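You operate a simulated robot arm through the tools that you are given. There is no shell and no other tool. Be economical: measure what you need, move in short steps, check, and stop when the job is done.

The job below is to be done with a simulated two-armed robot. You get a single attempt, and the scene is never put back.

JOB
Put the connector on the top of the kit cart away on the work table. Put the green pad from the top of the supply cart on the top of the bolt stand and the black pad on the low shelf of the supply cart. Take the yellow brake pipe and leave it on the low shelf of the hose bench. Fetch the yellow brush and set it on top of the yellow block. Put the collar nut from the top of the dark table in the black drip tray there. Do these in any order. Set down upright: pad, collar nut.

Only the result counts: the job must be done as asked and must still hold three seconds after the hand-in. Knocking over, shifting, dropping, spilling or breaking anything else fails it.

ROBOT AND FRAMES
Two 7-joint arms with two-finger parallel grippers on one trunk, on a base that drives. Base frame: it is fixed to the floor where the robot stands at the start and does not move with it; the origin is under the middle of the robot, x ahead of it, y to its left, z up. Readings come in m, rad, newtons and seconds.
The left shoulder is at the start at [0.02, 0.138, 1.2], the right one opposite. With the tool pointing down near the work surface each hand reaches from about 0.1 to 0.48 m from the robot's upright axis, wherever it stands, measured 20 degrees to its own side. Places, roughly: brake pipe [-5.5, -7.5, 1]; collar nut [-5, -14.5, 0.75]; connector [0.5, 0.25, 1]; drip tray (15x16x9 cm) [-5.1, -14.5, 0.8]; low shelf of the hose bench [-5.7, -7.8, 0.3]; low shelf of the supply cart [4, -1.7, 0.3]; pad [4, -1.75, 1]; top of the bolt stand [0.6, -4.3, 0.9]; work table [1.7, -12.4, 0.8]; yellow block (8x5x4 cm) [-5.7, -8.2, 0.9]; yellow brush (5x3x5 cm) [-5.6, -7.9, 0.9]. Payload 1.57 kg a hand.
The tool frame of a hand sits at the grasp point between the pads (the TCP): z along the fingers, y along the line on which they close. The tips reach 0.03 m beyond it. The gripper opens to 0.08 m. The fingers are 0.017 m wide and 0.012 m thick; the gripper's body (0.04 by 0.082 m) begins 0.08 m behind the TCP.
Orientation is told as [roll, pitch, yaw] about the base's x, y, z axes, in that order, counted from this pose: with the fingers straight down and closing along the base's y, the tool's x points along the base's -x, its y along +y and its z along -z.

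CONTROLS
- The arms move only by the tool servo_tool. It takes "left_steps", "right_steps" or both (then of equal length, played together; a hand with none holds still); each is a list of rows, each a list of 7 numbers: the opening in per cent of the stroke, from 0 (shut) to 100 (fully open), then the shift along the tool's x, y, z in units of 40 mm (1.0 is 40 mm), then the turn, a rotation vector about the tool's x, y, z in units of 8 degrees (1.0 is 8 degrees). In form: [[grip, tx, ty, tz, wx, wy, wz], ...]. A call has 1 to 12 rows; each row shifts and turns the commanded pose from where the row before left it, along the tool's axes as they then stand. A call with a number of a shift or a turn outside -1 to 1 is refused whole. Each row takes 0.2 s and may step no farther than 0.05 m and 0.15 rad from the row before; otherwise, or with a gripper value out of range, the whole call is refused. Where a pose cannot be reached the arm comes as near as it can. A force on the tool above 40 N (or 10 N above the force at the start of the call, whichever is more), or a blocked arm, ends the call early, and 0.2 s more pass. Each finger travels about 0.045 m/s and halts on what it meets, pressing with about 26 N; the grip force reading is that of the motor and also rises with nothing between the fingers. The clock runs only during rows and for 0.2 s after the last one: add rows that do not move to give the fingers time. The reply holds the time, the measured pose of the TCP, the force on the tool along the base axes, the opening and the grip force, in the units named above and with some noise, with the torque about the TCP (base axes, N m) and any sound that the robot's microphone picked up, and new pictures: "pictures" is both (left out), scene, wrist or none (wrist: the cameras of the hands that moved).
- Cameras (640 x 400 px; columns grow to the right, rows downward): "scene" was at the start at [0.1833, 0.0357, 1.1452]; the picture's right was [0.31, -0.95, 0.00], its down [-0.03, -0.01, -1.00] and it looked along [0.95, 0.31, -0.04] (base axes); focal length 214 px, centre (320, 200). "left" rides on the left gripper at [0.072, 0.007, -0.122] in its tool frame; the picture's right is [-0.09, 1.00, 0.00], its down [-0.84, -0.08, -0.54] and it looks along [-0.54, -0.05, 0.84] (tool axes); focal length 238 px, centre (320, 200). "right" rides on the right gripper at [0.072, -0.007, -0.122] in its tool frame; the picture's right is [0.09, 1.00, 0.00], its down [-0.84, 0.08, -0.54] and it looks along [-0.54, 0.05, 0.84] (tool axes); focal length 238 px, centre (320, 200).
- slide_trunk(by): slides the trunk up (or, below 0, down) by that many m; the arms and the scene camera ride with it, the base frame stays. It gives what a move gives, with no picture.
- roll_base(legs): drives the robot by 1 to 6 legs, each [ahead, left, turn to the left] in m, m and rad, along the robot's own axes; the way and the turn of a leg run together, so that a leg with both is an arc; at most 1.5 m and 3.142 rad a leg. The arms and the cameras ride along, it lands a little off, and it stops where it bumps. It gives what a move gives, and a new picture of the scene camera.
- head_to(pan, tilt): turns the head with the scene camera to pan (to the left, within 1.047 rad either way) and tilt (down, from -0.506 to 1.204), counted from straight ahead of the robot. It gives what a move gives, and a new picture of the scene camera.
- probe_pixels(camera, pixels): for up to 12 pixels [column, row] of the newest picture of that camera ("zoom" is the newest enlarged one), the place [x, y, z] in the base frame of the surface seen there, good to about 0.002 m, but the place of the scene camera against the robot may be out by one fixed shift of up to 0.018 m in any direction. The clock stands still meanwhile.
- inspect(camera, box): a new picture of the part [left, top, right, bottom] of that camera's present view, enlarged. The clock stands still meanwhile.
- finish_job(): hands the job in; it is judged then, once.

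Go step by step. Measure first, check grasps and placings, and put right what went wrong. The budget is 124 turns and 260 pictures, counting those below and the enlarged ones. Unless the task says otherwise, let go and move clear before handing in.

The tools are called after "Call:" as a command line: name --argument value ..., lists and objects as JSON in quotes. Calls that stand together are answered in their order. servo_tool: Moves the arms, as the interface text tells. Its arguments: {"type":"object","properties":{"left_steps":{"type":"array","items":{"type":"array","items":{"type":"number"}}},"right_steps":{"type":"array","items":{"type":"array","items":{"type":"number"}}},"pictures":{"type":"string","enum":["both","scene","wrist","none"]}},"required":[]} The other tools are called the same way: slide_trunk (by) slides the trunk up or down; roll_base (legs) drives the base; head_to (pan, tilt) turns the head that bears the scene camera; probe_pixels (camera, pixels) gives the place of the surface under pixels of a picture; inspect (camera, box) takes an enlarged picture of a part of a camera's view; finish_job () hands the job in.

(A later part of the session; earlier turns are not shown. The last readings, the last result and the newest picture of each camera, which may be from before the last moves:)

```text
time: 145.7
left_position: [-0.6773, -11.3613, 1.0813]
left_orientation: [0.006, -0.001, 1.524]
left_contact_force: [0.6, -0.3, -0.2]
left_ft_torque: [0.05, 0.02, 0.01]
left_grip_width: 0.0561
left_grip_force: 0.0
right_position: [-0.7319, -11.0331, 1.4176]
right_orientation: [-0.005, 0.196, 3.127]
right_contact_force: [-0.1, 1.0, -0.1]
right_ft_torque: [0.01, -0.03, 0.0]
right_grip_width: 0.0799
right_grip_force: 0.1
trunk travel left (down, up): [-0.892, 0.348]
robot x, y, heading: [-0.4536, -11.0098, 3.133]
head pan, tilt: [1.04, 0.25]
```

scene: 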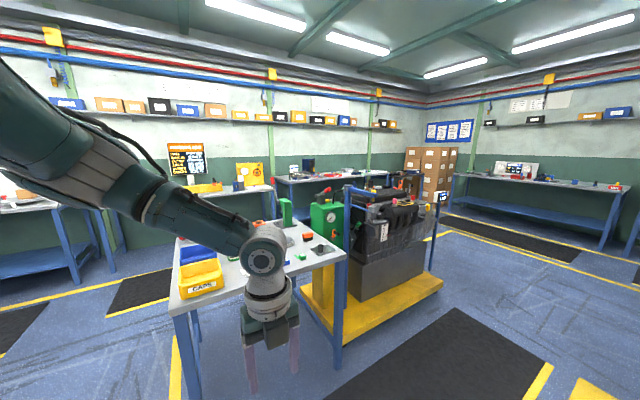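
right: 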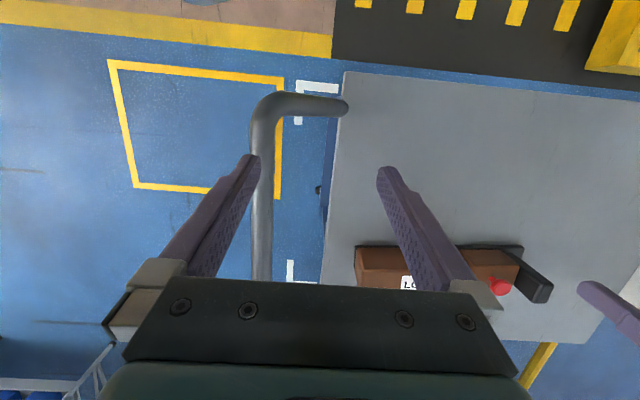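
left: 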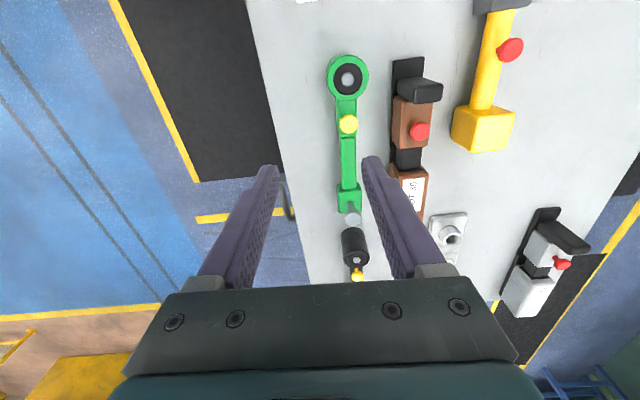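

The drive was blocked at x≈-0.45; with the trunk high, the upper arm probably met the raised car overhead on the right. I lower the trunk and look up right.

Call:
slide_trunk --by -0.25

Call:
head_to --pan -0.8 --tilt -0.1

Call:
probe_pixels --camera "scene" --pixels '[[300, 60], [400, 60], [500, 60], [600, 60], [300, 130], [400, 130], [500, 130], [600, 130], [350, 300], [500, 300], [600, 300], [250, 100]]'

```text
time: 148.3
left_position: [-0.6763, -11.3599, 0.8308]
left_orientation: [0.005, -0.002, 1.524]
left_contact_force: [0.3, -0.4, -0.2]
left_ft_torque: [0.0, -0.02, 0.04]
left_grip_width: 0.0559
left_grip_force: 0.1
right_position: [-0.7311, -11.035, 1.1671]
right_orientation: [-0.006, 0.196, 3.128]
right_contact_force: [0.5, 0.7, -0.5]
right_ft_torque: [0.03, 0.0, -0.02]
right_grip_width: 0.0801
right_grip_force: 0.1
trunk travel left (down, up): [-0.642, 0.598]
robot x, y, heading: [-0.4505, -11.0105, 3.129]
head pan, tilt: [1.04, 0.25]
```

```text
time: 150.1
left_position: [-0.6767, -11.3606, 0.8311]
left_orientation: [0.006, -0.002, 1.526]
left_contact_force: [0.5, -0.2, -0.1]
left_ft_torque: [0.0, -0.01, 0.02]
left_grip_width: 0.0561
left_grip_force: 0.1
right_position: [-0.7328, -11.0337, 1.1679]
right_orientation: [-0.005, 0.195, 3.127]
right_contact_force: [1.0, 0.1, 0.1]
right_ft_torque: [0.02, 0.02, 0.03]
right_grip_width: 0.0801
right_grip_force: 0.1
trunk travel left (down, up): [-0.642, 0.598]
robot x, y, heading: [-0.4513, -11.0067, 3.13]
head pan, tilt: [-0.799, -0.099]
```

scene: 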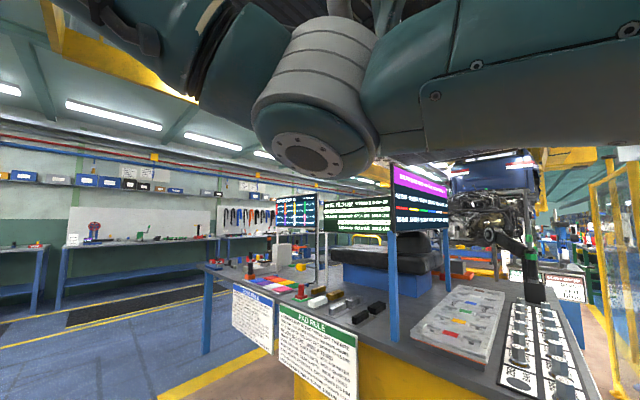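

```text
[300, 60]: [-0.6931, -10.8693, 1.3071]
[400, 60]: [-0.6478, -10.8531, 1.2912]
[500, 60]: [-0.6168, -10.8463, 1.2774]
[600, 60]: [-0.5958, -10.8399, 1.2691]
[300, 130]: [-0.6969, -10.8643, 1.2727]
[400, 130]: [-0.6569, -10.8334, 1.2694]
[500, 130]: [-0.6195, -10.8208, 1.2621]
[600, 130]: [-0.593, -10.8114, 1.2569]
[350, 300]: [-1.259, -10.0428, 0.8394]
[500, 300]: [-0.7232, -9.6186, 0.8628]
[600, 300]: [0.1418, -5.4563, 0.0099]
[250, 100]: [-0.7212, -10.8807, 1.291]
```

With the trunk lowered 25 cm, I try again and keep slightly left of the console.

Call:
roll_base --legs '[[0.3, 0.08, 0.01], [1.5, 0, 0], [1.5, 0, 0], [0.6, 0, 0]]'

Call:
head_to --pan 0.9 --tilt 0.25

```text
time: 150.9
left_position: [-0.6761, -11.3613, 0.8307]
left_orientation: [0.007, 0.0, 1.523]
left_contact_force: [-0.8, 0.4, 0.2]
left_ft_torque: [-0.03, 0.02, -0.01]
left_grip_width: 0.0559
left_grip_force: 0.1
right_position: [-0.7319, -11.035, 1.1668]
right_orientation: [-0.008, 0.194, 3.128]
right_contact_force: [-0.3, -0.5, 0.5]
right_ft_torque: [-0.02, -0.01, 0.0]
right_grip_width: 0.0799
right_grip_force: 0.1
trunk travel left (down, up): [-0.642, 0.598]
robot x, y, heading: [-0.452, -11.0112, 3.129]
head pan, tilt: [-0.799, -0.099]
stopped in leg 1: the robot was blocked; the commanded pose is now the measured one
```

scene: 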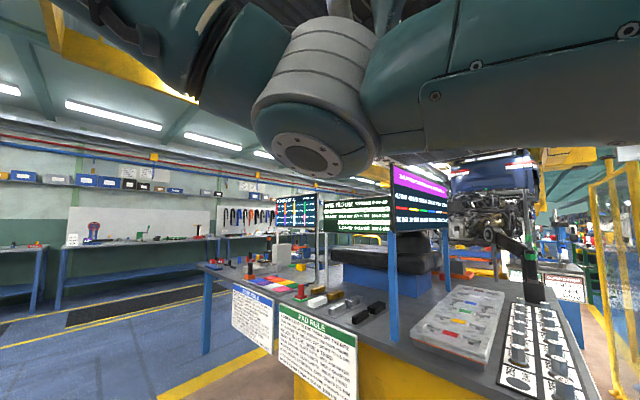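

```text
time: 152.7
left_position: [-0.6772, -11.361, 0.8297]
left_orientation: [0.007, -0.001, 1.524]
left_contact_force: [0.2, -0.6, 0.0]
left_ft_torque: [-0.02, 0.01, 0.03]
left_grip_width: 0.056
left_grip_force: 0.0
right_position: [-0.732, -11.0343, 1.1673]
right_orientation: [-0.004, 0.195, 3.125]
right_contact_force: [-0.2, -0.4, 0.1]
right_ft_torque: [0.0, -0.02, 0.01]
right_grip_width: 0.0802
right_grip_force: 0.0
trunk travel left (down, up): [-0.642, 0.598]
robot x, y, heading: [-0.4516, -11.009, 3.127]
head pan, tilt: [0.901, 0.25]
```

scene: 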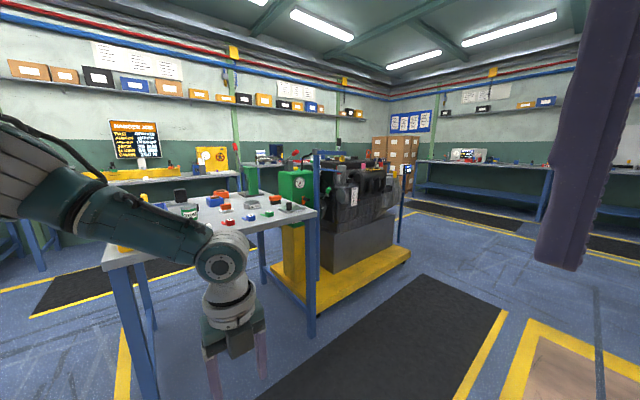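

Still blocked at once, so it is likely the fixed column hitting something overhead. I look up ahead.

Call:
head_to --pan 0.0 --tilt -0.5

Call:
probe_pixels --camera "scene" --pixels '[[30, 100], [80, 60], [250, 60], [320, 30], [320, 100], [320, 180], [420, 30], [420, 100], [500, 30], [500, 100], [580, 100], [580, 180]]'

```text
time: 153.9
left_position: [-0.6771, -11.3613, 0.8288]
left_orientation: [0.005, 0.0, 1.525]
left_contact_force: [0.6, -0.2, -0.2]
left_ft_torque: [0.01, -0.01, -0.03]
left_grip_width: 0.056
left_grip_force: 0.0
right_position: [-0.7322, -11.0346, 1.1684]
right_orientation: [-0.007, 0.196, 3.126]
right_contact_force: [0.0, 0.2, 0.0]
right_ft_torque: [-0.04, 0.03, 0.02]
right_grip_width: 0.08
right_grip_force: 0.1
trunk travel left (down, up): [-0.642, 0.598]
robot x, y, heading: [-0.4529, -11.0066, 3.129]
head pan, tilt: [0.0, -0.499]
```

scene: 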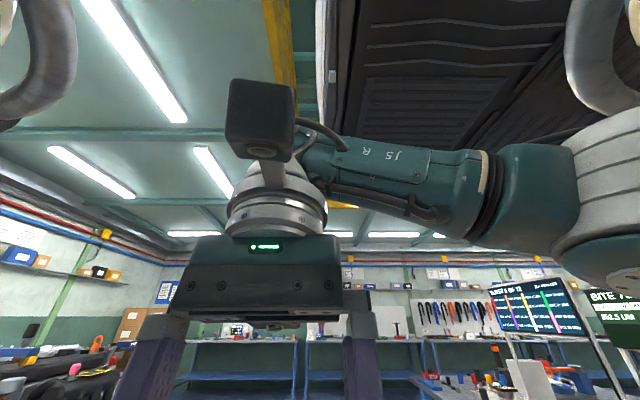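

```text
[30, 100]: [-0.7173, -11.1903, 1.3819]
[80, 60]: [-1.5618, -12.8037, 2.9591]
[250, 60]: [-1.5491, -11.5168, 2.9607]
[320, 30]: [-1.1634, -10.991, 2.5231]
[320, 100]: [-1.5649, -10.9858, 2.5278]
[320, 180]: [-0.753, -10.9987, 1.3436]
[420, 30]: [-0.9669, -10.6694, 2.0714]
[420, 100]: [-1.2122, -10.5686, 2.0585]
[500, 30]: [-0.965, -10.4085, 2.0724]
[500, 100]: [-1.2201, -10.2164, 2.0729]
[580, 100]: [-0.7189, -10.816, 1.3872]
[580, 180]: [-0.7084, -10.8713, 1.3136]
```

The raised car's underside (z≈2.07) begins at about y≥-10.95, just over me. I back off a little, tuck the left hand in and shift left to y≈-11.35 before going on.

Call:
servo_tool --left_steps '[[60, -0.9, 0, -0.5, 0, 0, 0], [60, -0.9, 0, -0.5, 0, 0, 0], [60, -0.9, 0, -0.5, 0, 0, 0], [60, -0.9, 0, -0.5, 0, 0, 0], [60, -0.9, 0, -0.5, 0, 0, 0]]' --pictures "none"

Call:
roll_base --legs '[[-0.15, 0, 0], [0, 0.36, 0.012], [1.5, 0, 0], [1.5, 0, 0], [1.3, 0, 0]]'

Call:
head_to --pan 0.9 --tilt 0.25

```text
time: 155.1
left_position: [-0.6681, -11.1815, 0.9328]
left_orientation: [0.006, 0.0, 1.524]
left_contact_force: [0.1, 0.2, 0.3]
left_ft_torque: [0.01, 0.0, 0.0]
left_grip_width: 0.0478
left_grip_force: 0.0
right_position: [-0.7316, -11.0341, 1.1685]
right_orientation: [-0.005, 0.197, 3.13]
right_contact_force: [0.5, -0.6, -0.1]
right_ft_torque: [-0.03, 0.0, 0.0]
right_grip_width: 0.0798
right_grip_force: 0.1
trunk travel left (down, up): [-0.642, 0.598]
robot x, y, heading: [-0.4509, -11.0072, 3.132]
head pan, tilt: [0.0, -0.499]
```

```text
time: 178.4
left_position: [-4.7876, -11.3683, 0.9322]
left_orientation: [0.007, -0.001, 1.487]
left_contact_force: [-0.4, 0.0, -0.1]
left_ft_torque: [0.01, -0.02, 0.0]
left_grip_width: 0.0482
left_grip_force: 0.1
right_position: [-4.8463, -11.2181, 1.1669]
right_orientation: [-0.005, 0.195, 3.093]
right_contact_force: [0.3, -0.1, -0.7]
right_ft_torque: [-0.01, -0.04, 0.03]
right_grip_width: 0.08
right_grip_force: 0.1
trunk travel left (down, up): [-0.642, 0.598]
robot x, y, heading: [-4.5677, -11.2054, 3.097]
head pan, tilt: [0.0, -0.499]
```

scene: 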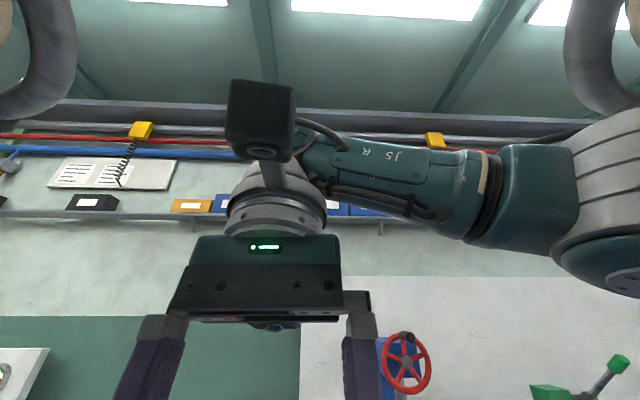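

```text
time: 179.6
left_position: [-4.7876, -11.3682, 0.9324]
left_orientation: [0.006, -0.001, 1.487]
left_contact_force: [-0.5, 0.1, 1.0]
left_ft_torque: [-0.02, 0.04, 0.02]
left_grip_width: 0.048
left_grip_force: 0.1
right_position: [-4.847, -11.2176, 1.1673]
right_orientation: [-0.005, 0.195, 3.093]
right_contact_force: [-0.8, 0.0, -0.4]
right_ft_torque: [-0.03, 0.0, 0.01]
right_grip_width: 0.0801
right_grip_force: 0.1
trunk travel left (down, up): [-0.642, 0.598]
robot x, y, heading: [-4.566, -11.1981, 3.095]
head pan, tilt: [0.901, 0.25]
```

scene: 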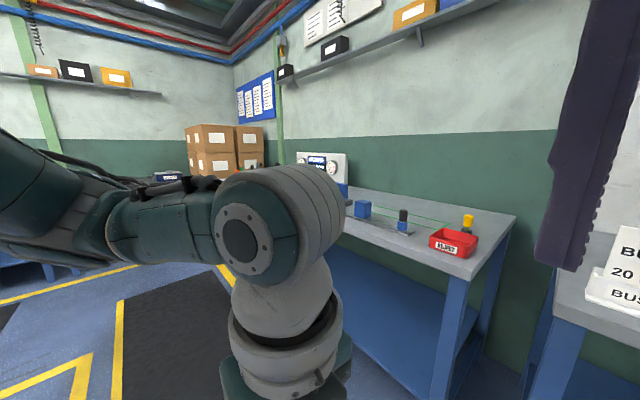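

Through. I turn left to face -y toward the dark table.

Call:
roll_base --legs '[[-0.2, 0, 0], [0, 0, 1.617]]'

Call:
head_to --pan 0.0 --tilt 0.3

```text
time: 185.1
left_position: [-4.1952, -11.428, 0.933]
left_orientation: [0.007, -0.001, 3.093]
left_contact_force: [0.0, 0.0, 0.0]
left_ft_torque: [0.02, 0.02, 0.01]
left_grip_width: 0.0482
left_grip_force: 0.0
right_position: [-4.3432, -11.4925, 1.1672]
right_orientation: [-0.005, 0.194, -1.587]
right_contact_force: [-1.2, 0.3, 0.3]
right_ft_torque: [0.02, 0.02, -0.02]
right_grip_width: 0.0802
right_grip_force: 0.0
trunk travel left (down, up): [-0.642, 0.598]
robot x, y, heading: [-4.3711, -11.2089, -1.584]
head pan, tilt: [0.901, 0.25]
```

scene: 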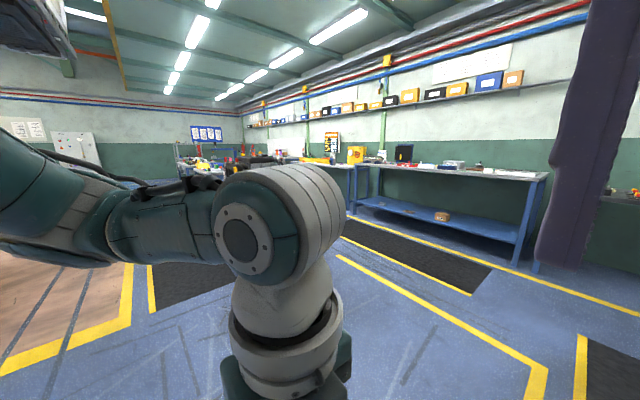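

```text
time: 186.3
left_position: [-4.1963, -11.4277, 0.9325]
left_orientation: [0.006, -0.001, 3.092]
left_contact_force: [-0.3, 0.6, -0.3]
left_ft_torque: [0.02, -0.01, 0.02]
left_grip_width: 0.0482
left_grip_force: 0.2
right_position: [-4.3433, -11.4922, 1.1669]
right_orientation: [-0.005, 0.193, -1.586]
right_contact_force: [1.0, -0.6, -0.6]
right_ft_torque: [0.01, 0.02, 0.0]
right_grip_width: 0.08
right_grip_force: 0.1
trunk travel left (down, up): [-0.642, 0.598]
robot x, y, heading: [-4.3667, -11.2114, -1.581]
head pan, tilt: [0.0, 0.3]
```

scene: 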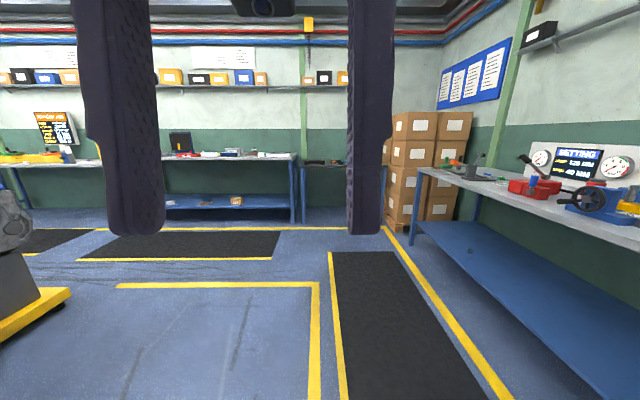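

The dark table is at (330,165) in the far corner, boxes to its right. I probe edges and approach to about y -13.4.

Call:
probe_pixels --camera "scene" --pixels '[[320, 170], [305, 220], [295, 220], [415, 242], [420, 172], [600, 225], [390, 210], [340, 163], [260, 155]]'

Call:
inspect --camera "scene" --box '[240, 120, 440, 245]'

```text
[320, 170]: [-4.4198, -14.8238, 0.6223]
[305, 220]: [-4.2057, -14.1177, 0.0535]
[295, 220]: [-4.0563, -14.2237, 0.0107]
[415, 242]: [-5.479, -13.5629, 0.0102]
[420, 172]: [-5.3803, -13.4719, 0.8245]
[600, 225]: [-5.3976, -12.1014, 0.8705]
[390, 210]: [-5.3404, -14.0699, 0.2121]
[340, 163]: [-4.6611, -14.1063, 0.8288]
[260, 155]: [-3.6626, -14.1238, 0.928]
```

```text
3.20 times, centred on (340, 182) of scene
```

zoom: 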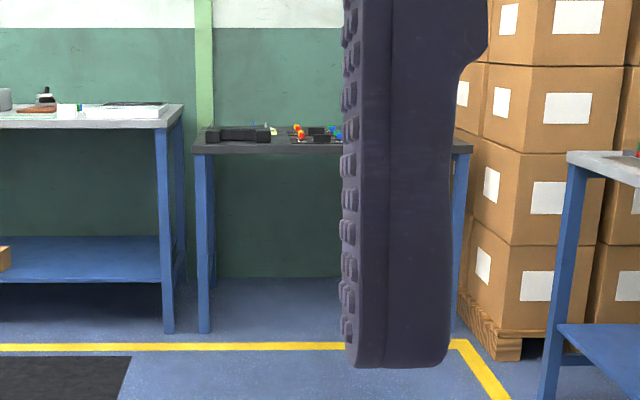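

I drive to about (-4.8,-13.4), then look down at the table.

Call:
roll_base --legs '[[1.2, -0.2, 0.01], [0.95, -0.22, 0]]'

Call:
head_to --pan -0.2 --tilt 0.7

```text
time: 197.1
left_position: [-4.6235, -13.5774, 0.9326]
left_orientation: [0.006, -0.003, 3.104]
left_contact_force: [-0.4, 0.0, -0.5]
left_ft_torque: [0.01, -0.02, 0.01]
left_grip_width: 0.0484
left_grip_force: 0.1
right_position: [-4.7706, -13.6441, 1.1683]
right_orientation: [-0.005, 0.194, -1.574]
right_contact_force: [0.6, 0.6, -0.8]
right_ft_torque: [-0.02, -0.01, -0.04]
right_grip_width: 0.0803
right_grip_force: 0.0
trunk travel left (down, up): [-0.642, 0.598]
robot x, y, heading: [-4.7997, -13.3612, -1.573]
head pan, tilt: [0.0, 0.3]
```

scene: 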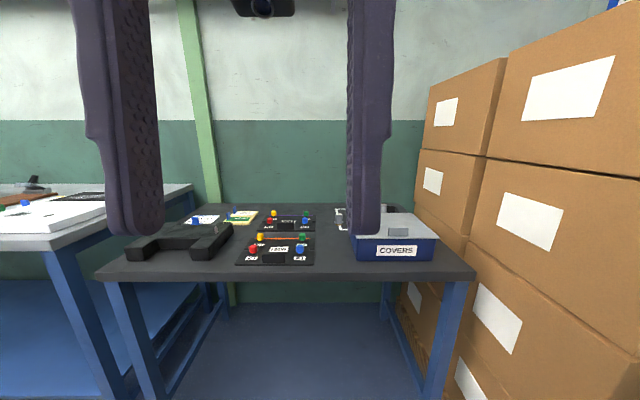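

```text
time: 198.0
left_position: [-4.6232, -13.5774, 0.9329]
left_orientation: [0.006, -0.002, 3.104]
left_contact_force: [0.5, -0.1, -0.2]
left_ft_torque: [0.02, 0.02, -0.01]
left_grip_width: 0.0477
left_grip_force: 0.1
right_position: [-4.7704, -13.6429, 1.168]
right_orientation: [-0.004, 0.195, -1.574]
right_contact_force: [0.3, -0.1, -0.2]
right_ft_torque: [0.01, 0.0, 0.01]
right_grip_width: 0.0799
right_grip_force: 0.0
trunk travel left (down, up): [-0.642, 0.598]
robot x, y, heading: [-4.7982, -13.3603, -1.574]
head pan, tilt: [-0.201, 0.7]
```

scene: 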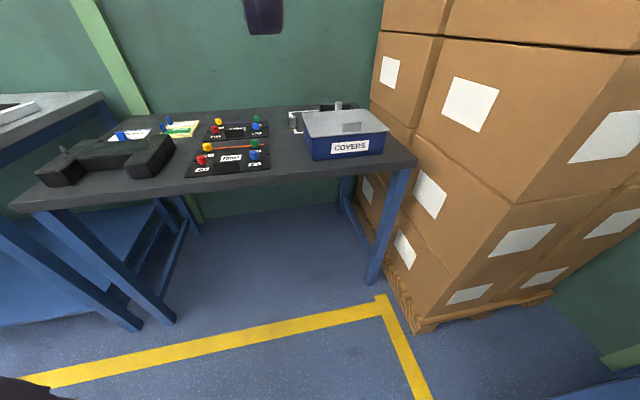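

A "COVERS" blue box stands at the right front (345,135), with something dark behind it (325,112). I go nearer and raise the trunk to look behind it.

Call:
roll_base --legs '[[0.42, -0.05, 0]]'

Call:
slide_trunk --by 0.2

Call:
head_to --pan -0.25 --tilt 0.85

```text
time: 200.6
left_position: [-4.6745, -14.0006, 0.9333]
left_orientation: [0.006, -0.003, 3.103]
left_contact_force: [0.5, -0.3, -0.5]
left_ft_torque: [0.04, -0.02, 0.01]
left_grip_width: 0.048
left_grip_force: 0.1
right_position: [-4.8217, -14.0662, 1.1676]
right_orientation: [-0.005, 0.197, -1.577]
right_contact_force: [-0.1, -0.1, 0.1]
right_ft_torque: [0.02, 0.04, 0.02]
right_grip_width: 0.08
right_grip_force: 0.2
trunk travel left (down, up): [-0.642, 0.598]
robot x, y, heading: [-4.851, -13.7828, -1.575]
head pan, tilt: [-0.201, 0.7]
```

scene: 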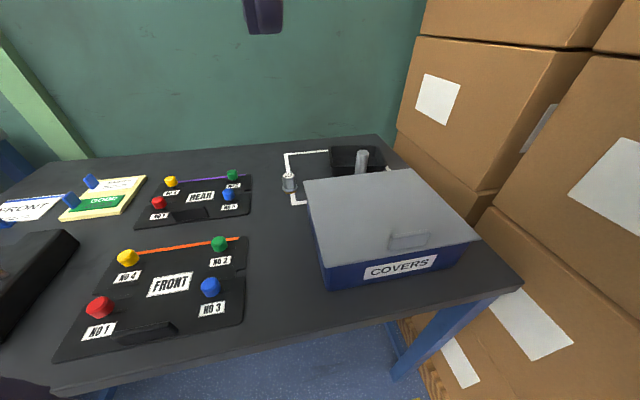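

```text
time: 202.8
left_position: [-4.6738, -13.9991, 1.1321]
left_orientation: [0.005, -0.003, 3.102]
left_contact_force: [0.4, -0.4, 0.1]
left_ft_torque: [-0.02, 0.0, 0.01]
left_grip_width: 0.0481
left_grip_force: 0.0
right_position: [-4.821, -14.0643, 1.3671]
right_orientation: [-0.004, 0.197, -1.576]
right_contact_force: [0.5, -0.2, -0.2]
right_ft_torque: [0.0, 0.02, -0.01]
right_grip_width: 0.0799
right_grip_force: 0.1
trunk travel left (down, up): [-0.842, 0.398]
robot x, y, heading: [-4.8466, -13.7846, -1.57]
head pan, tilt: [-0.201, 0.7]
```

```text
time: 203.5
left_position: [-4.6747, -13.9996, 1.1321]
left_orientation: [0.005, -0.001, 3.104]
left_contact_force: [0.4, 0.3, 0.2]
left_ft_torque: [0.03, 0.03, 0.0]
left_grip_width: 0.0482
left_grip_force: 0.1
right_position: [-4.8213, -14.0657, 1.3678]
right_orientation: [-0.007, 0.196, -1.577]
right_contact_force: [-0.1, 0.1, -0.3]
right_ft_torque: [-0.03, -0.01, -0.03]
right_grip_width: 0.08
right_grip_force: 0.1
trunk travel left (down, up): [-0.842, 0.398]
robot x, y, heading: [-4.8466, -13.7865, -1.574]
head pan, tilt: [-0.25, 0.85]
```

scene: 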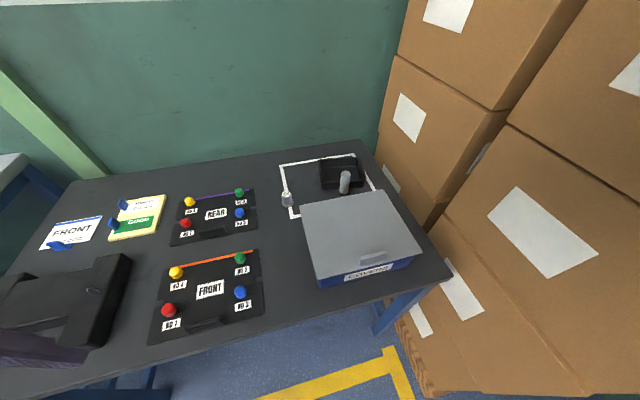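

Behind the covers box I see the black tray (340,172), a small metal piece (287,200) and a grey cylinder (344,182). I zoom and probe.

Call:
inspect --camera "scene" --box '[265, 140, 425, 240]'

Call:
probe_pixels --camera "scene" --pixels '[[287, 198], [287, 206], [287, 192], [344, 176], [343, 192], [322, 180], [321, 165], [356, 158], [362, 182], [335, 172], [310, 210], [300, 215]]'

Call:
probe_pixels --camera "scene" --pixels '[[345, 160], [330, 188], [395, 195], [420, 250], [320, 280], [380, 170], [350, 145], [305, 190], [290, 225]]'

```text
4.00 times, centred on (345, 190) of scene
```

zoom: 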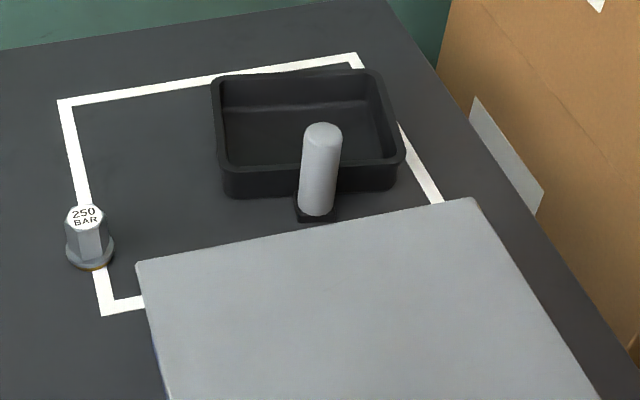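

```text
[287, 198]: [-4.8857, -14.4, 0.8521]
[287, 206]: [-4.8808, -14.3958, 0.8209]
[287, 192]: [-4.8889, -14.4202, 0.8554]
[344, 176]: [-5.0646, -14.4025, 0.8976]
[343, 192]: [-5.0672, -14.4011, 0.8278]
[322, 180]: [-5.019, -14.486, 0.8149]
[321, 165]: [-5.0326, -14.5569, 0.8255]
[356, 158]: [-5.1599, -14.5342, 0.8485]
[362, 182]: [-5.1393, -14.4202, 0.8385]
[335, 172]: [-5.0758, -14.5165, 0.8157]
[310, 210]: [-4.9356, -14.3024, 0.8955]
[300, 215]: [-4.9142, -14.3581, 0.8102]
```

```text
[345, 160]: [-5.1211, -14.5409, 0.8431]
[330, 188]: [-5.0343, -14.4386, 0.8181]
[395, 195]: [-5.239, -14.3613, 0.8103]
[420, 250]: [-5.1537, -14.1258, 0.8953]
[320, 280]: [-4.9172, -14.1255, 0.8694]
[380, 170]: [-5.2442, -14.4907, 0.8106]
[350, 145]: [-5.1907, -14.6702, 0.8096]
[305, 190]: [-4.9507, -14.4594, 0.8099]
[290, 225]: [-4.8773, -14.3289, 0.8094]
```

The collar nut ("250 BAR") is at about (-4.886,-14.405), the tray's inside at x -5.03…-5.15, y -14.43…-14.55. I drive up to the table edge (20 cm) and level the right hand.

Call:
roll_base --legs '[[0, 0.05, 0], [0.2, 0, 0]]'

Call:
servo_tool --right_steps '[[60, 0, 0, 0, 0, -0.7, 0], [60, 0, 0, 0, 0, -0.7, 0], [60, -0.9, -0.4, 0.5, 0, 0, 0], [60, -0.9, -0.4, 0.5, 0, 0, 0]]' --pictures "both"

```text
time: 205.6
left_position: [-4.6263, -14.2002, 1.1332]
left_orientation: [0.007, -0.002, 3.097]
left_contact_force: [-0.1, -0.4, 0.1]
left_ft_torque: [-0.04, -0.03, -0.03]
left_grip_width: 0.0479
left_grip_force: 0.0
right_position: [-4.773, -14.2652, 1.367]
right_orientation: [-0.003, 0.195, -1.58]
right_contact_force: [0.4, -0.6, 0.4]
right_ft_torque: [-0.01, 0.01, -0.02]
right_grip_width: 0.08
right_grip_force: 0.0
trunk travel left (down, up): [-0.842, 0.398]
robot x, y, heading: [-4.7948, -13.9863, -1.578]
head pan, tilt: [-0.25, 0.85]
```

scene: 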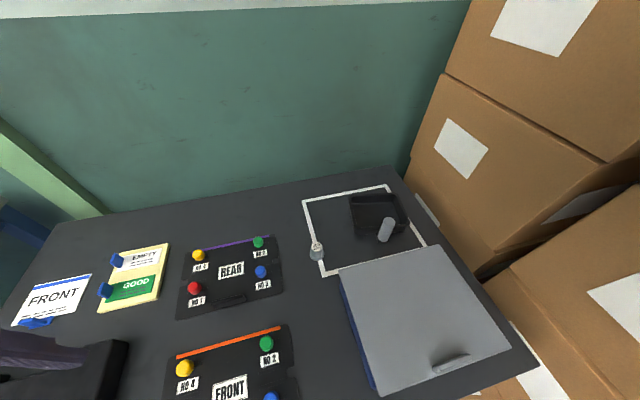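

```text
time: 206.6
left_position: [-4.6256, -14.2004, 1.1322]
left_orientation: [0.006, -0.001, 3.099]
left_contact_force: [0.2, -0.2, 0.6]
left_ft_torque: [-0.03, 0.0, 0.01]
left_grip_width: 0.048
left_grip_force: 0.0
right_position: [-4.8048, -14.3374, 1.3282]
right_orientation: [-0.003, -0.004, -1.578]
right_contact_force: [0.0, 0.4, -0.2]
right_ft_torque: [0.01, 0.03, 0.0]
right_grip_width: 0.048
right_grip_force: 0.0
trunk travel left (down, up): [-0.842, 0.398]
robot x, y, heading: [-4.8018, -13.9849, -1.58]
head pan, tilt: [-0.25, 0.85]
```

scene: 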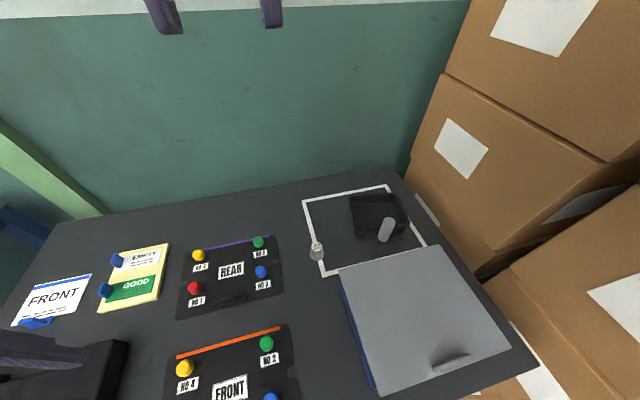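
right: 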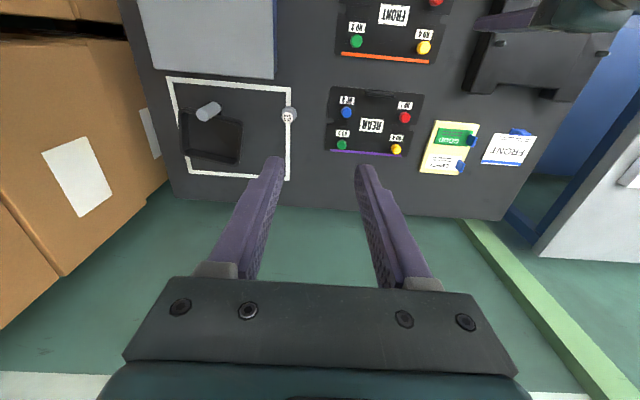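

The right wrist camera sees the nut at (288,116) and tray at (210,135). I probe them for true coordinates.

Call:
inspect --camera "right" --box '[150, 65, 310, 190]'

Call:
probe_pixels --camera "right" --pixels '[[288, 117], [284, 112], [207, 111], [215, 140], [200, 150], [238, 120], [240, 160], [183, 152], [183, 112], [275, 140], [210, 125], [273, 78]]'

```text
3.20 times, centred on (230, 128) of right
```

zoom: 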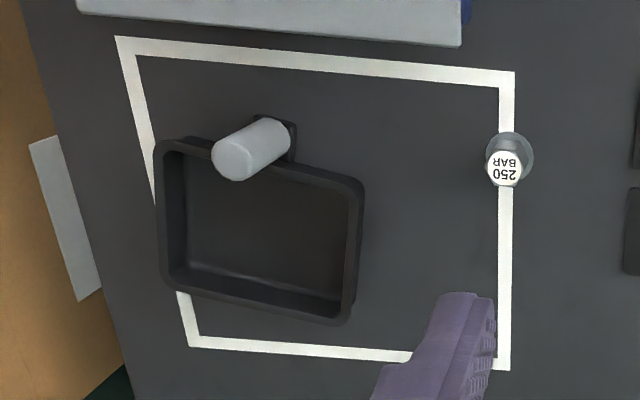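

```text
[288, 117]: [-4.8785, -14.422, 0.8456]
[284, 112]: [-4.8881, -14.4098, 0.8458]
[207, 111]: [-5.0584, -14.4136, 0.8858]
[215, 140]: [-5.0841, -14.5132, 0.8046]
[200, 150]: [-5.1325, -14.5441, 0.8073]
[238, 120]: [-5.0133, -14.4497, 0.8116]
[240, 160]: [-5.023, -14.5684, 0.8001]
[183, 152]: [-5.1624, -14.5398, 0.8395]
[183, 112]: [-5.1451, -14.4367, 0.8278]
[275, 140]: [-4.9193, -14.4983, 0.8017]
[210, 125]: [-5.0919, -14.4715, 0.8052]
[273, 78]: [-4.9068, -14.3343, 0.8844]
```

Nut centre is (-4.880,-14.42), top z 0.846, table 0.800; tray floor z 0.805. I move above the nut and raise the left hand meanwhile.

Call:
servo_tool --right_steps '[[80, -0.52, -0.47, 0.5, 0, 0, 0], [80, -0.52, -0.47, 0.5, 0, 0, 0], [80, -0.52, -0.47, 0.5, 0, 0, 0], [80, -0.52, -0.47, 0.5, 0, 0, 0], [80, 0, 0, 0.5, 0, 0, 0]]' --left_steps '[[60, 0, -0.6, -0.9, 0, 0, 0], [60, 0, -0.6, -0.9, 0, 0, 0], [60, 0, 0, -1, 0, 0, 0], [60, 0, 0, -1, 0, 0, 0], [60, 0, 0, -1, 0, 0, 0]]' --pictures "none"

Call:
slide_trunk --by -0.25

Call:
inspect --camera "right" --box '[0, 0, 640, 400]'

```text
time: 207.8
left_position: [-4.6311, -14.1851, 1.301]
left_orientation: [-0.036, 0.011, 3.092]
left_contact_force: [0.1, 0.4, 0.5]
left_ft_torque: [0.0, 0.0, 0.0]
left_grip_width: 0.0479
left_grip_force: 0.0
left hand out of reach, approached as far as the arm can: row 2, 3
right_position: [-4.8827, -14.42, 1.2278]
right_orientation: [-0.006, 0.001, -1.579]
right_contact_force: [0.1, -0.8, -0.5]
right_ft_torque: [0.01, -0.02, 0.02]
right_grip_width: 0.064
right_grip_force: 0.0
trunk travel left (down, up): [-0.842, 0.398]
robot x, y, heading: [-4.7982, -13.9839, -1.577]
head pan, tilt: [-0.25, 0.85]
```

```text
time: 210.4
left_position: [-4.6314, -14.1852, 1.0495]
left_orientation: [-0.049, 0.022, 3.084]
left_contact_force: [0.1, -0.4, 0.7]
left_ft_torque: [0.0, 0.04, 0.02]
left_grip_width: 0.0479
left_grip_force: 0.0
right_position: [-4.882, -14.4195, 0.9777]
right_orientation: [-0.006, 0.001, -1.579]
right_contact_force: [0.2, 0.2, -0.5]
right_ft_torque: [-0.02, 0.0, 0.03]
right_grip_width: 0.0638
right_grip_force: 0.2
trunk travel left (down, up): [-0.592, 0.648]
robot x, y, heading: [-4.8014, -13.9859, -1.577]
head pan, tilt: [-0.25, 0.85]
```

```text
1.00 times, centred on (320, 200) of right (not enlarged: the box is as wide or as high as the picture)
```

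zoom: 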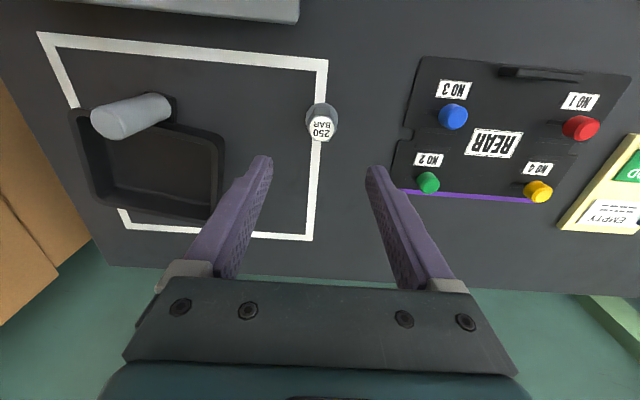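

I refine the nut's centre from this closer view.

Call:
probe_pixels --camera "right" --pixels '[[321, 127], [309, 127], [334, 127], [321, 115], [321, 140], [322, 104], [308, 120], [338, 120]]'

```text
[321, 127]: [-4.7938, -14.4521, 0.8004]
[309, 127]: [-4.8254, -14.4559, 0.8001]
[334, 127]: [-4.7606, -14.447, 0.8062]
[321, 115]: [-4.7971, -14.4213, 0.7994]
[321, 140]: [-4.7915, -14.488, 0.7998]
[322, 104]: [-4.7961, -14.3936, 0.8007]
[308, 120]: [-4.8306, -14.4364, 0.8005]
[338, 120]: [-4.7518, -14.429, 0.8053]
```

That probed the older frame; I use the zoom frame instead.

Call:
probe_pixels --camera "zoom" --pixels '[[321, 127], [311, 127], [332, 127], [321, 119], [321, 137], [322, 105], [308, 122], [337, 122]]'

```text
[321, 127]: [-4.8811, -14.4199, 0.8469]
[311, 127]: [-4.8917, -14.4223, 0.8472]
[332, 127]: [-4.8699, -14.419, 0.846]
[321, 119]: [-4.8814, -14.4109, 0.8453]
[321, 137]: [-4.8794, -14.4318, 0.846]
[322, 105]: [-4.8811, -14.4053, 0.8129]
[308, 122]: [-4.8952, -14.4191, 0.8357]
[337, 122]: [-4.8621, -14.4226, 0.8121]
```

The hand is centred within 2 mm. I descend to z 0.842, close, and lift slightly.

Call:
servo_tool --right_steps '[[80, 0, 0.03, 0.9, 0, 0, 0], [80, 0, 0, 0.9, 0, 0, 0], [80, 0, 0, 0.9, 0, 0, 0], [80, 0, 0, 0.69, 0, 0, 0], [0, 0, 0, 0, 0, 0, 0], [0, 0, 0, 0, 0, 0, 0], [0, 0, 0, 0, 0, 0, 0], [0, 0, 0, 0, 0, 0, 0], [0, 0, 0, -0.5, 0, 0, 0], [0, 0, 0, -0.5, 0, 0, 0]]' --pictures "wrist"

```text
time: 212.6
left_position: [-4.6322, -14.1845, 1.0499]
left_orientation: [-0.049, 0.024, 3.084]
left_contact_force: [-0.4, -1.1, 0.2]
left_ft_torque: [-0.01, 0.01, -0.01]
left_grip_width: 0.0478
left_grip_force: 0.1
right_position: [-4.881, -14.4202, 0.8828]
right_orientation: [-0.004, 0.002, -1.579]
right_contact_force: [0.2, 1.0, -1.7]
right_ft_torque: [0.01, -0.03, 0.03]
right_grip_width: 0.0315
right_grip_force: 25.8
trunk travel left (down, up): [-0.592, 0.648]
robot x, y, heading: [-4.7999, -13.9853, -1.572]
head pan, tilt: [-0.25, 0.85]
```

right: 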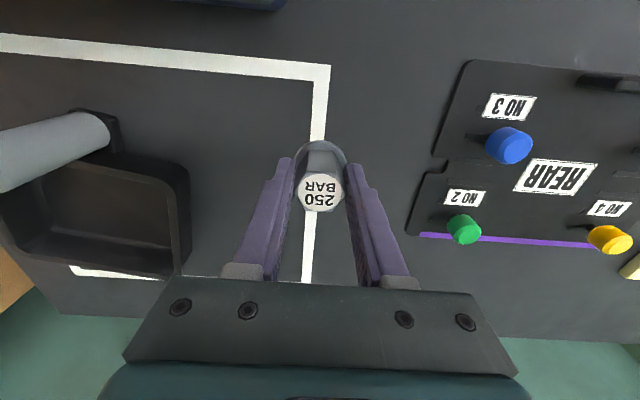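

The nut is held by its hex (0.0315). I raise it, roll 6 cm ahead and 7 cm right, then reach over the tray.

Call:
servo_tool --right_steps '[[0, 0, 0, -0.8, 0, 0, 0], [0, 0, 0, -0.8, 0, 0, 0], [0, 0, 0, 0, 0, 0, 0]]' --pictures "none"

Call:
roll_base --legs '[[0.06, -0.07, 0]]'

Call:
servo_tool --right_steps '[[0, 0, -0.83, 0, 0, 0, 0], [0, 0, -0.83, 0, 0, 0, 0], [0, 0, -0.83, 0, 0, 0, 0], [0, 0, -0.83, 0, 0, 0, 0]]' --pictures "both"

```text
time: 213.4
left_position: [-4.631, -14.1845, 1.0495]
left_orientation: [-0.05, 0.023, 3.088]
left_contact_force: [0.4, 0.1, 0.0]
left_ft_torque: [-0.03, 0.01, -0.01]
left_grip_width: 0.0481
left_grip_force: 0.1
right_position: [-4.8823, -14.4201, 0.9478]
right_orientation: [-0.008, -0.002, -1.579]
right_contact_force: [-0.2, -0.1, -1.6]
right_ft_torque: [0.0, 0.0, 0.02]
right_grip_width: 0.0314
right_grip_force: 26.0
trunk travel left (down, up): [-0.592, 0.648]
robot x, y, heading: [-4.8026, -13.9873, -1.581]
head pan, tilt: [-0.25, 0.85]
```

```text
time: 214.5
left_position: [-4.6992, -14.2438, 1.05]
left_orientation: [-0.049, 0.022, 3.087]
left_contact_force: [0.3, -0.6, 0.8]
left_ft_torque: [0.01, -0.01, 0.02]
left_grip_width: 0.048
left_grip_force: 0.1
right_position: [-4.9513, -14.4776, 0.9462]
right_orientation: [-0.005, 0.0, -1.58]
right_contact_force: [-0.1, 0.3, -2.4]
right_ft_torque: [0.0, 0.0, -0.04]
right_grip_width: 0.0316
right_grip_force: 25.7
trunk travel left (down, up): [-0.592, 0.648]
robot x, y, heading: [-4.8709, -14.0396, -1.576]
head pan, tilt: [-0.25, 0.85]
```

scene: 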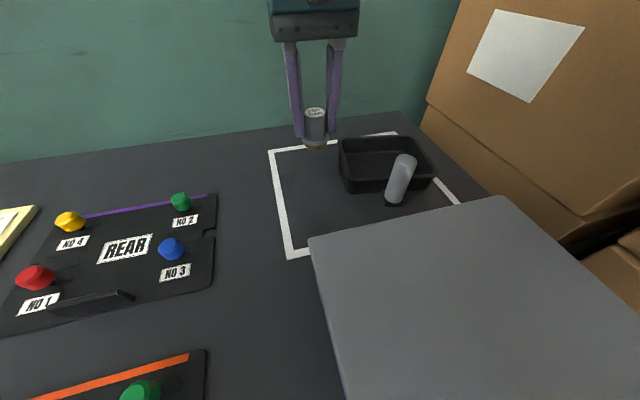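

```text
time: 215.5
left_position: [-4.6993, -14.242, 1.0486]
left_orientation: [-0.054, 0.026, 3.086]
left_contact_force: [0.5, 0.4, 0.2]
left_ft_torque: [-0.04, 0.03, 0.0]
left_grip_width: 0.0483
left_grip_force: 0.1
right_position: [-5.0829, -14.4747, 0.9491]
right_orientation: [-0.004, 0.001, -1.579]
right_contact_force: [0.3, 0.5, -1.4]
right_ft_torque: [-0.02, 0.0, 0.01]
right_grip_width: 0.0316
right_grip_force: 25.6
trunk travel left (down, up): [-0.592, 0.648]
robot x, y, heading: [-4.8682, -14.0432, -1.58]
head pan, tilt: [-0.25, 0.85]
```

scene: 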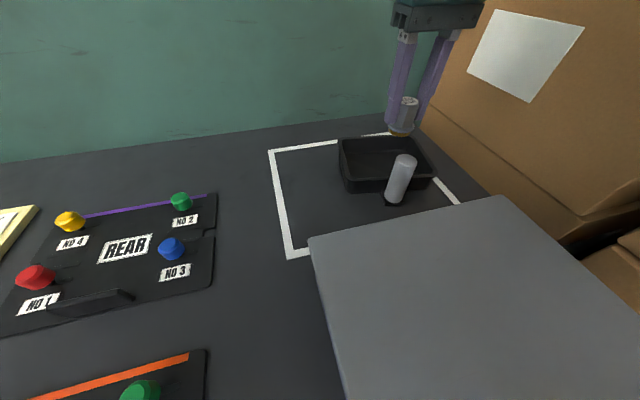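
right: 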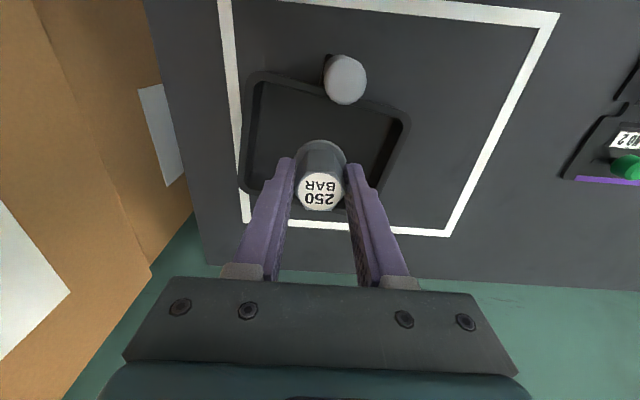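

Over the tray at (-5.083,-14.475). I shift 1.5 cm further back, then lower by trunk.

Call:
servo_tool --right_steps '[[0, -0.4, -0.1, 0, 0, 0, 0], [0, 0, 0, 0, 0, 0, 0]]' --pictures "none"

Call:
slide_trunk --by -0.09

Call:
inspect --camera "right" --box '[160, 20, 480, 220]'

```text
time: 216.1
left_position: [-4.7005, -14.2419, 1.0496]
left_orientation: [-0.057, 0.025, 3.085]
left_contact_force: [-0.6, -0.1, -0.2]
left_ft_torque: [0.0, 0.03, 0.0]
left_grip_width: 0.048
left_grip_force: 0.1
right_position: [-5.0873, -14.4905, 0.9477]
right_orientation: [-0.006, 0.002, -1.58]
right_contact_force: [-1.3, -0.6, -1.4]
right_ft_torque: [0.01, 0.04, -0.01]
right_grip_width: 0.0317
right_grip_force: 25.8
trunk travel left (down, up): [-0.592, 0.648]
robot x, y, heading: [-4.8701, -14.0422, -1.587]
head pan, tilt: [-0.25, 0.85]
```

```text
time: 217.3
left_position: [-4.6994, -14.2421, 0.9594]
left_orientation: [-0.054, 0.026, 3.084]
left_contact_force: [-0.2, -0.3, 0.7]
left_ft_torque: [0.03, 0.0, 0.0]
left_grip_width: 0.048
left_grip_force: 0.0
right_position: [-5.0872, -14.4897, 0.8582]
right_orientation: [-0.005, 0.0, -1.58]
right_contact_force: [-1.6, 0.6, -1.3]
right_ft_torque: [0.0, -0.01, 0.03]
right_grip_width: 0.0314
right_grip_force: 25.8
trunk travel left (down, up): [-0.502, 0.738]
robot x, y, heading: [-4.866, -14.0389, -1.576]
head pan, tilt: [-0.25, 0.85]
```

```text
2.00 times, centred on (320, 120) of right
```

zoom: 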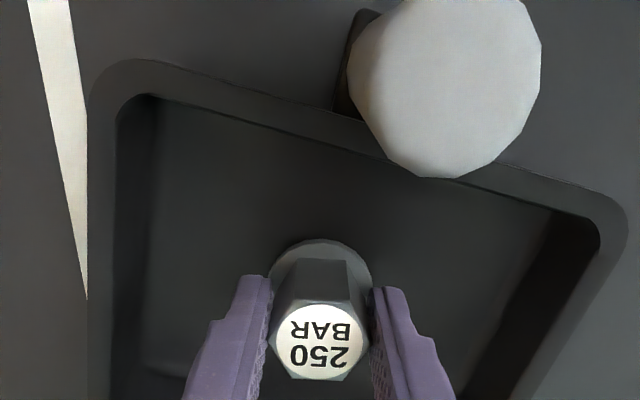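

The nut is inside the tray. I lower the last centimetre until contact.

Call:
slide_trunk --by -0.008

Call:
slide_trunk --by -0.003

```text
time: 217.9
left_position: [-4.7001, -14.2438, 0.9519]
left_orientation: [-0.054, 0.023, 3.087]
left_contact_force: [-0.1, 0.3, -0.7]
left_ft_torque: [-0.01, -0.01, 0.0]
left_grip_width: 0.0485
left_grip_force: 0.0
right_position: [-5.0869, -14.491, 0.8519]
right_orientation: [-0.005, -0.003, -1.578]
right_contact_force: [1.0, 5.1, 19.7]
right_ft_torque: [0.2, -0.29, 0.0]
right_grip_width: 0.0316
right_grip_force: 25.9
trunk travel left (down, up): [-0.494, 0.746]
robot x, y, heading: [-4.8696, -14.0416, -1.577]
head pan, tilt: [-0.25, 0.85]
```

```text
time: 218.4
left_position: [-4.6992, -14.244, 0.9481]
left_orientation: [-0.055, 0.026, 3.087]
left_contact_force: [0.1, 1.1, -0.6]
left_ft_torque: [0.03, -0.01, -0.02]
left_grip_width: 0.048
left_grip_force: 0.1
right_position: [-5.087, -14.4925, 0.8481]
right_orientation: [-0.006, -0.001, -1.58]
right_contact_force: [1.4, 1.7, 17.4]
right_ft_torque: [-0.04, -0.27, -0.01]
right_grip_width: 0.0317
right_grip_force: 26.4
trunk travel left (down, up): [-0.491, 0.749]
robot x, y, heading: [-4.868, -14.0444, -1.578]
head pan, tilt: [-0.25, 0.85]
```

It is firmly on the tray floor. I open and rise.

Call:
servo_tool --right_steps '[[65, 0, 0, 0, 0, 0, 0], [65, 0, 0, 0, 0, 0, 0], [65, 0, 0, 0, 0, 0, 0]]' --pictures "none"

Call:
slide_trunk --by 0.18

Call:
inspect --camera "right" --box '[0, 0, 640, 400]'

Call:
inspect --camera "scene" --box '[200, 80, 520, 280]'

```text
time: 219.2
left_position: [-4.6983, -14.2423, 0.9487]
left_orientation: [-0.054, 0.025, 3.087]
left_contact_force: [-0.5, 0.1, -0.3]
left_ft_torque: [0.03, 0.03, -0.02]
left_grip_width: 0.0482
left_grip_force: 0.0
right_position: [-5.0878, -14.4912, 0.8461]
right_orientation: [-0.007, 0.002, -1.579]
right_contact_force: [-0.3, 0.0, 0.0]
right_ft_torque: [0.0, -0.03, 0.01]
right_grip_width: 0.0521
right_grip_force: 0.0
trunk travel left (down, up): [-0.491, 0.749]
robot x, y, heading: [-4.8655, -14.041, -1.578]
head pan, tilt: [-0.25, 0.85]
```

```text
time: 221.2
left_position: [-4.699, -14.2424, 1.1279]
left_orientation: [-0.054, 0.024, 3.085]
left_contact_force: [-0.8, 0.1, 0.6]
left_ft_torque: [-0.05, 0.03, -0.04]
left_grip_width: 0.048
left_grip_force: 0.0
right_position: [-5.0879, -14.4914, 1.028]
right_orientation: [-0.005, 0.001, -1.579]
right_contact_force: [-0.7, -0.7, -0.4]
right_ft_torque: [-0.03, -0.01, 0.02]
right_grip_width: 0.0519
right_grip_force: 0.0
trunk travel left (down, up): [-0.671, 0.569]
robot x, y, heading: [-4.8645, -14.0423, -1.574]
head pan, tilt: [-0.25, 0.85]
```

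```text
1.00 times, centred on (320, 200) of right (not enlarged: the box is as wide or as high as the picture)
```

zoom: 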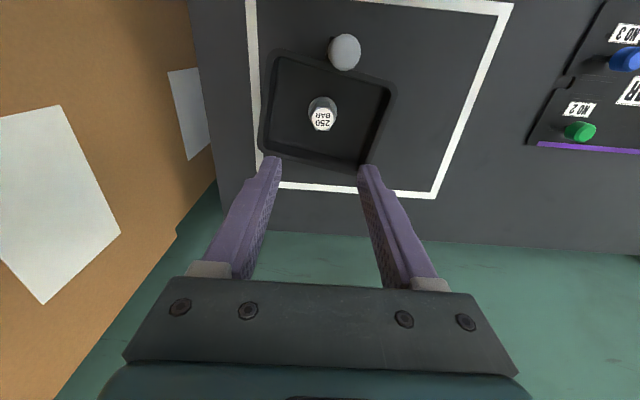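

```text
2.00 times, centred on (360, 180) of scene
```

zoom: 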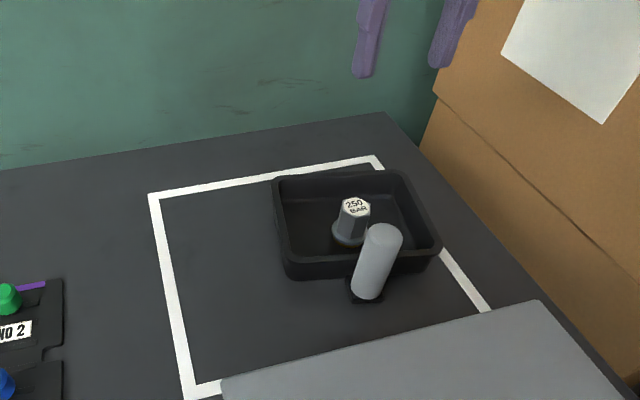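

The nut stands upright in the tray. I tuck the hands, back out to open floor and turn round to face +y.

Call:
servo_tool --right_steps '[[65, 0.9, 0.4, 0, 0, 0, 0], [65, 0.9, 0.4, 0, 0, 0, 0], [65, 0.9, 0.4, 0, 0, 0, 0], [65, 0.9, 0.4, -0.4, 0, 0, 0], [65, 0, 0.4, -0.4, 0, 0, 0]]' --pictures "none"

Call:
roll_base --legs '[[-0.7, 0.1, 0], [-1.1, 0.35, 0], [0, 0, 3.14]]'

Call:
head_to --pan 0 --tilt 0.2

```text
time: 222.4
left_position: [-4.6993, -14.2425, 1.1274]
left_orientation: [-0.053, 0.026, 3.085]
left_contact_force: [-0.2, -0.6, -0.4]
left_ft_torque: [-0.01, -0.01, -0.02]
left_grip_width: 0.0481
left_grip_force: 0.1
right_position: [-5.0065, -14.3444, 1.0551]
right_orientation: [-0.008, 0.001, -1.582]
right_contact_force: [0.4, 0.1, 0.6]
right_ft_torque: [0.01, -0.03, -0.03]
right_grip_width: 0.0521
right_grip_force: 0.2
trunk travel left (down, up): [-0.671, 0.569]
robot x, y, heading: [-4.8677, -14.0429, -1.585]
head pan, tilt: [-0.25, 0.85]
```

```text
time: 239.1
left_position: [-4.5823, -12.048, 1.1286]
left_orientation: [-0.055, 0.023, -0.05]
left_contact_force: [0.8, -0.7, 0.4]
left_ft_torque: [-0.03, -0.03, 0.03]
left_grip_width: 0.0481
left_grip_force: 0.0
right_position: [-4.2764, -11.9432, 1.0558]
right_orientation: [-0.006, 0.001, 1.567]
right_contact_force: [0.1, 0.3, 0.1]
right_ft_torque: [0.03, -0.02, 0.02]
right_grip_width: 0.0521
right_grip_force: 0.1
trunk travel left (down, up): [-0.671, 0.569]
robot x, y, heading: [-4.4119, -12.247, 1.572]
head pan, tilt: [-0.25, 0.85]
```

scene: 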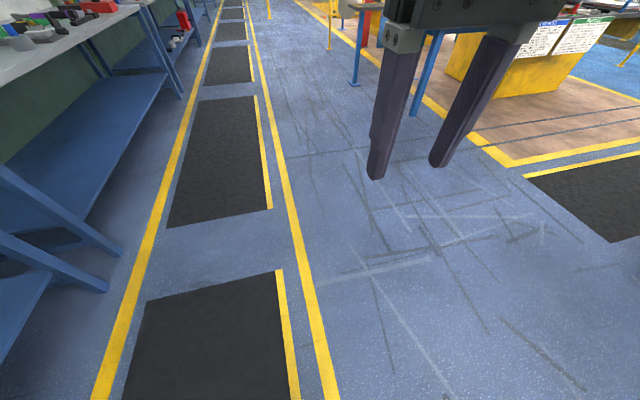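

```text
time: 240.1
left_position: [-4.5827, -12.0504, 1.1284]
left_orientation: [-0.056, 0.024, -0.051]
left_contact_force: [0.1, -0.5, 0.2]
left_ft_torque: [0.01, -0.01, -0.02]
left_grip_width: 0.048
left_grip_force: 0.1
right_position: [-4.2766, -11.9428, 1.0566]
right_orientation: [-0.005, 0.001, 1.567]
right_contact_force: [-0.1, 0.4, 0.0]
right_ft_torque: [-0.02, -0.04, -0.01]
right_grip_width: 0.0518
right_grip_force: 0.1
trunk travel left (down, up): [-0.671, 0.569]
robot x, y, heading: [-4.4094, -12.2467, 1.567]
head pan, tilt: [0.0, 0.201]
```

scene: 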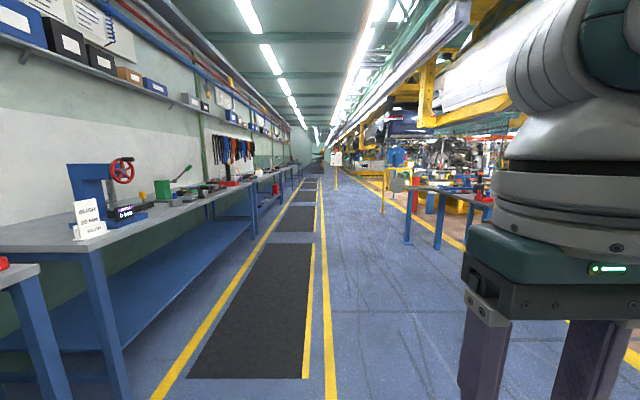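

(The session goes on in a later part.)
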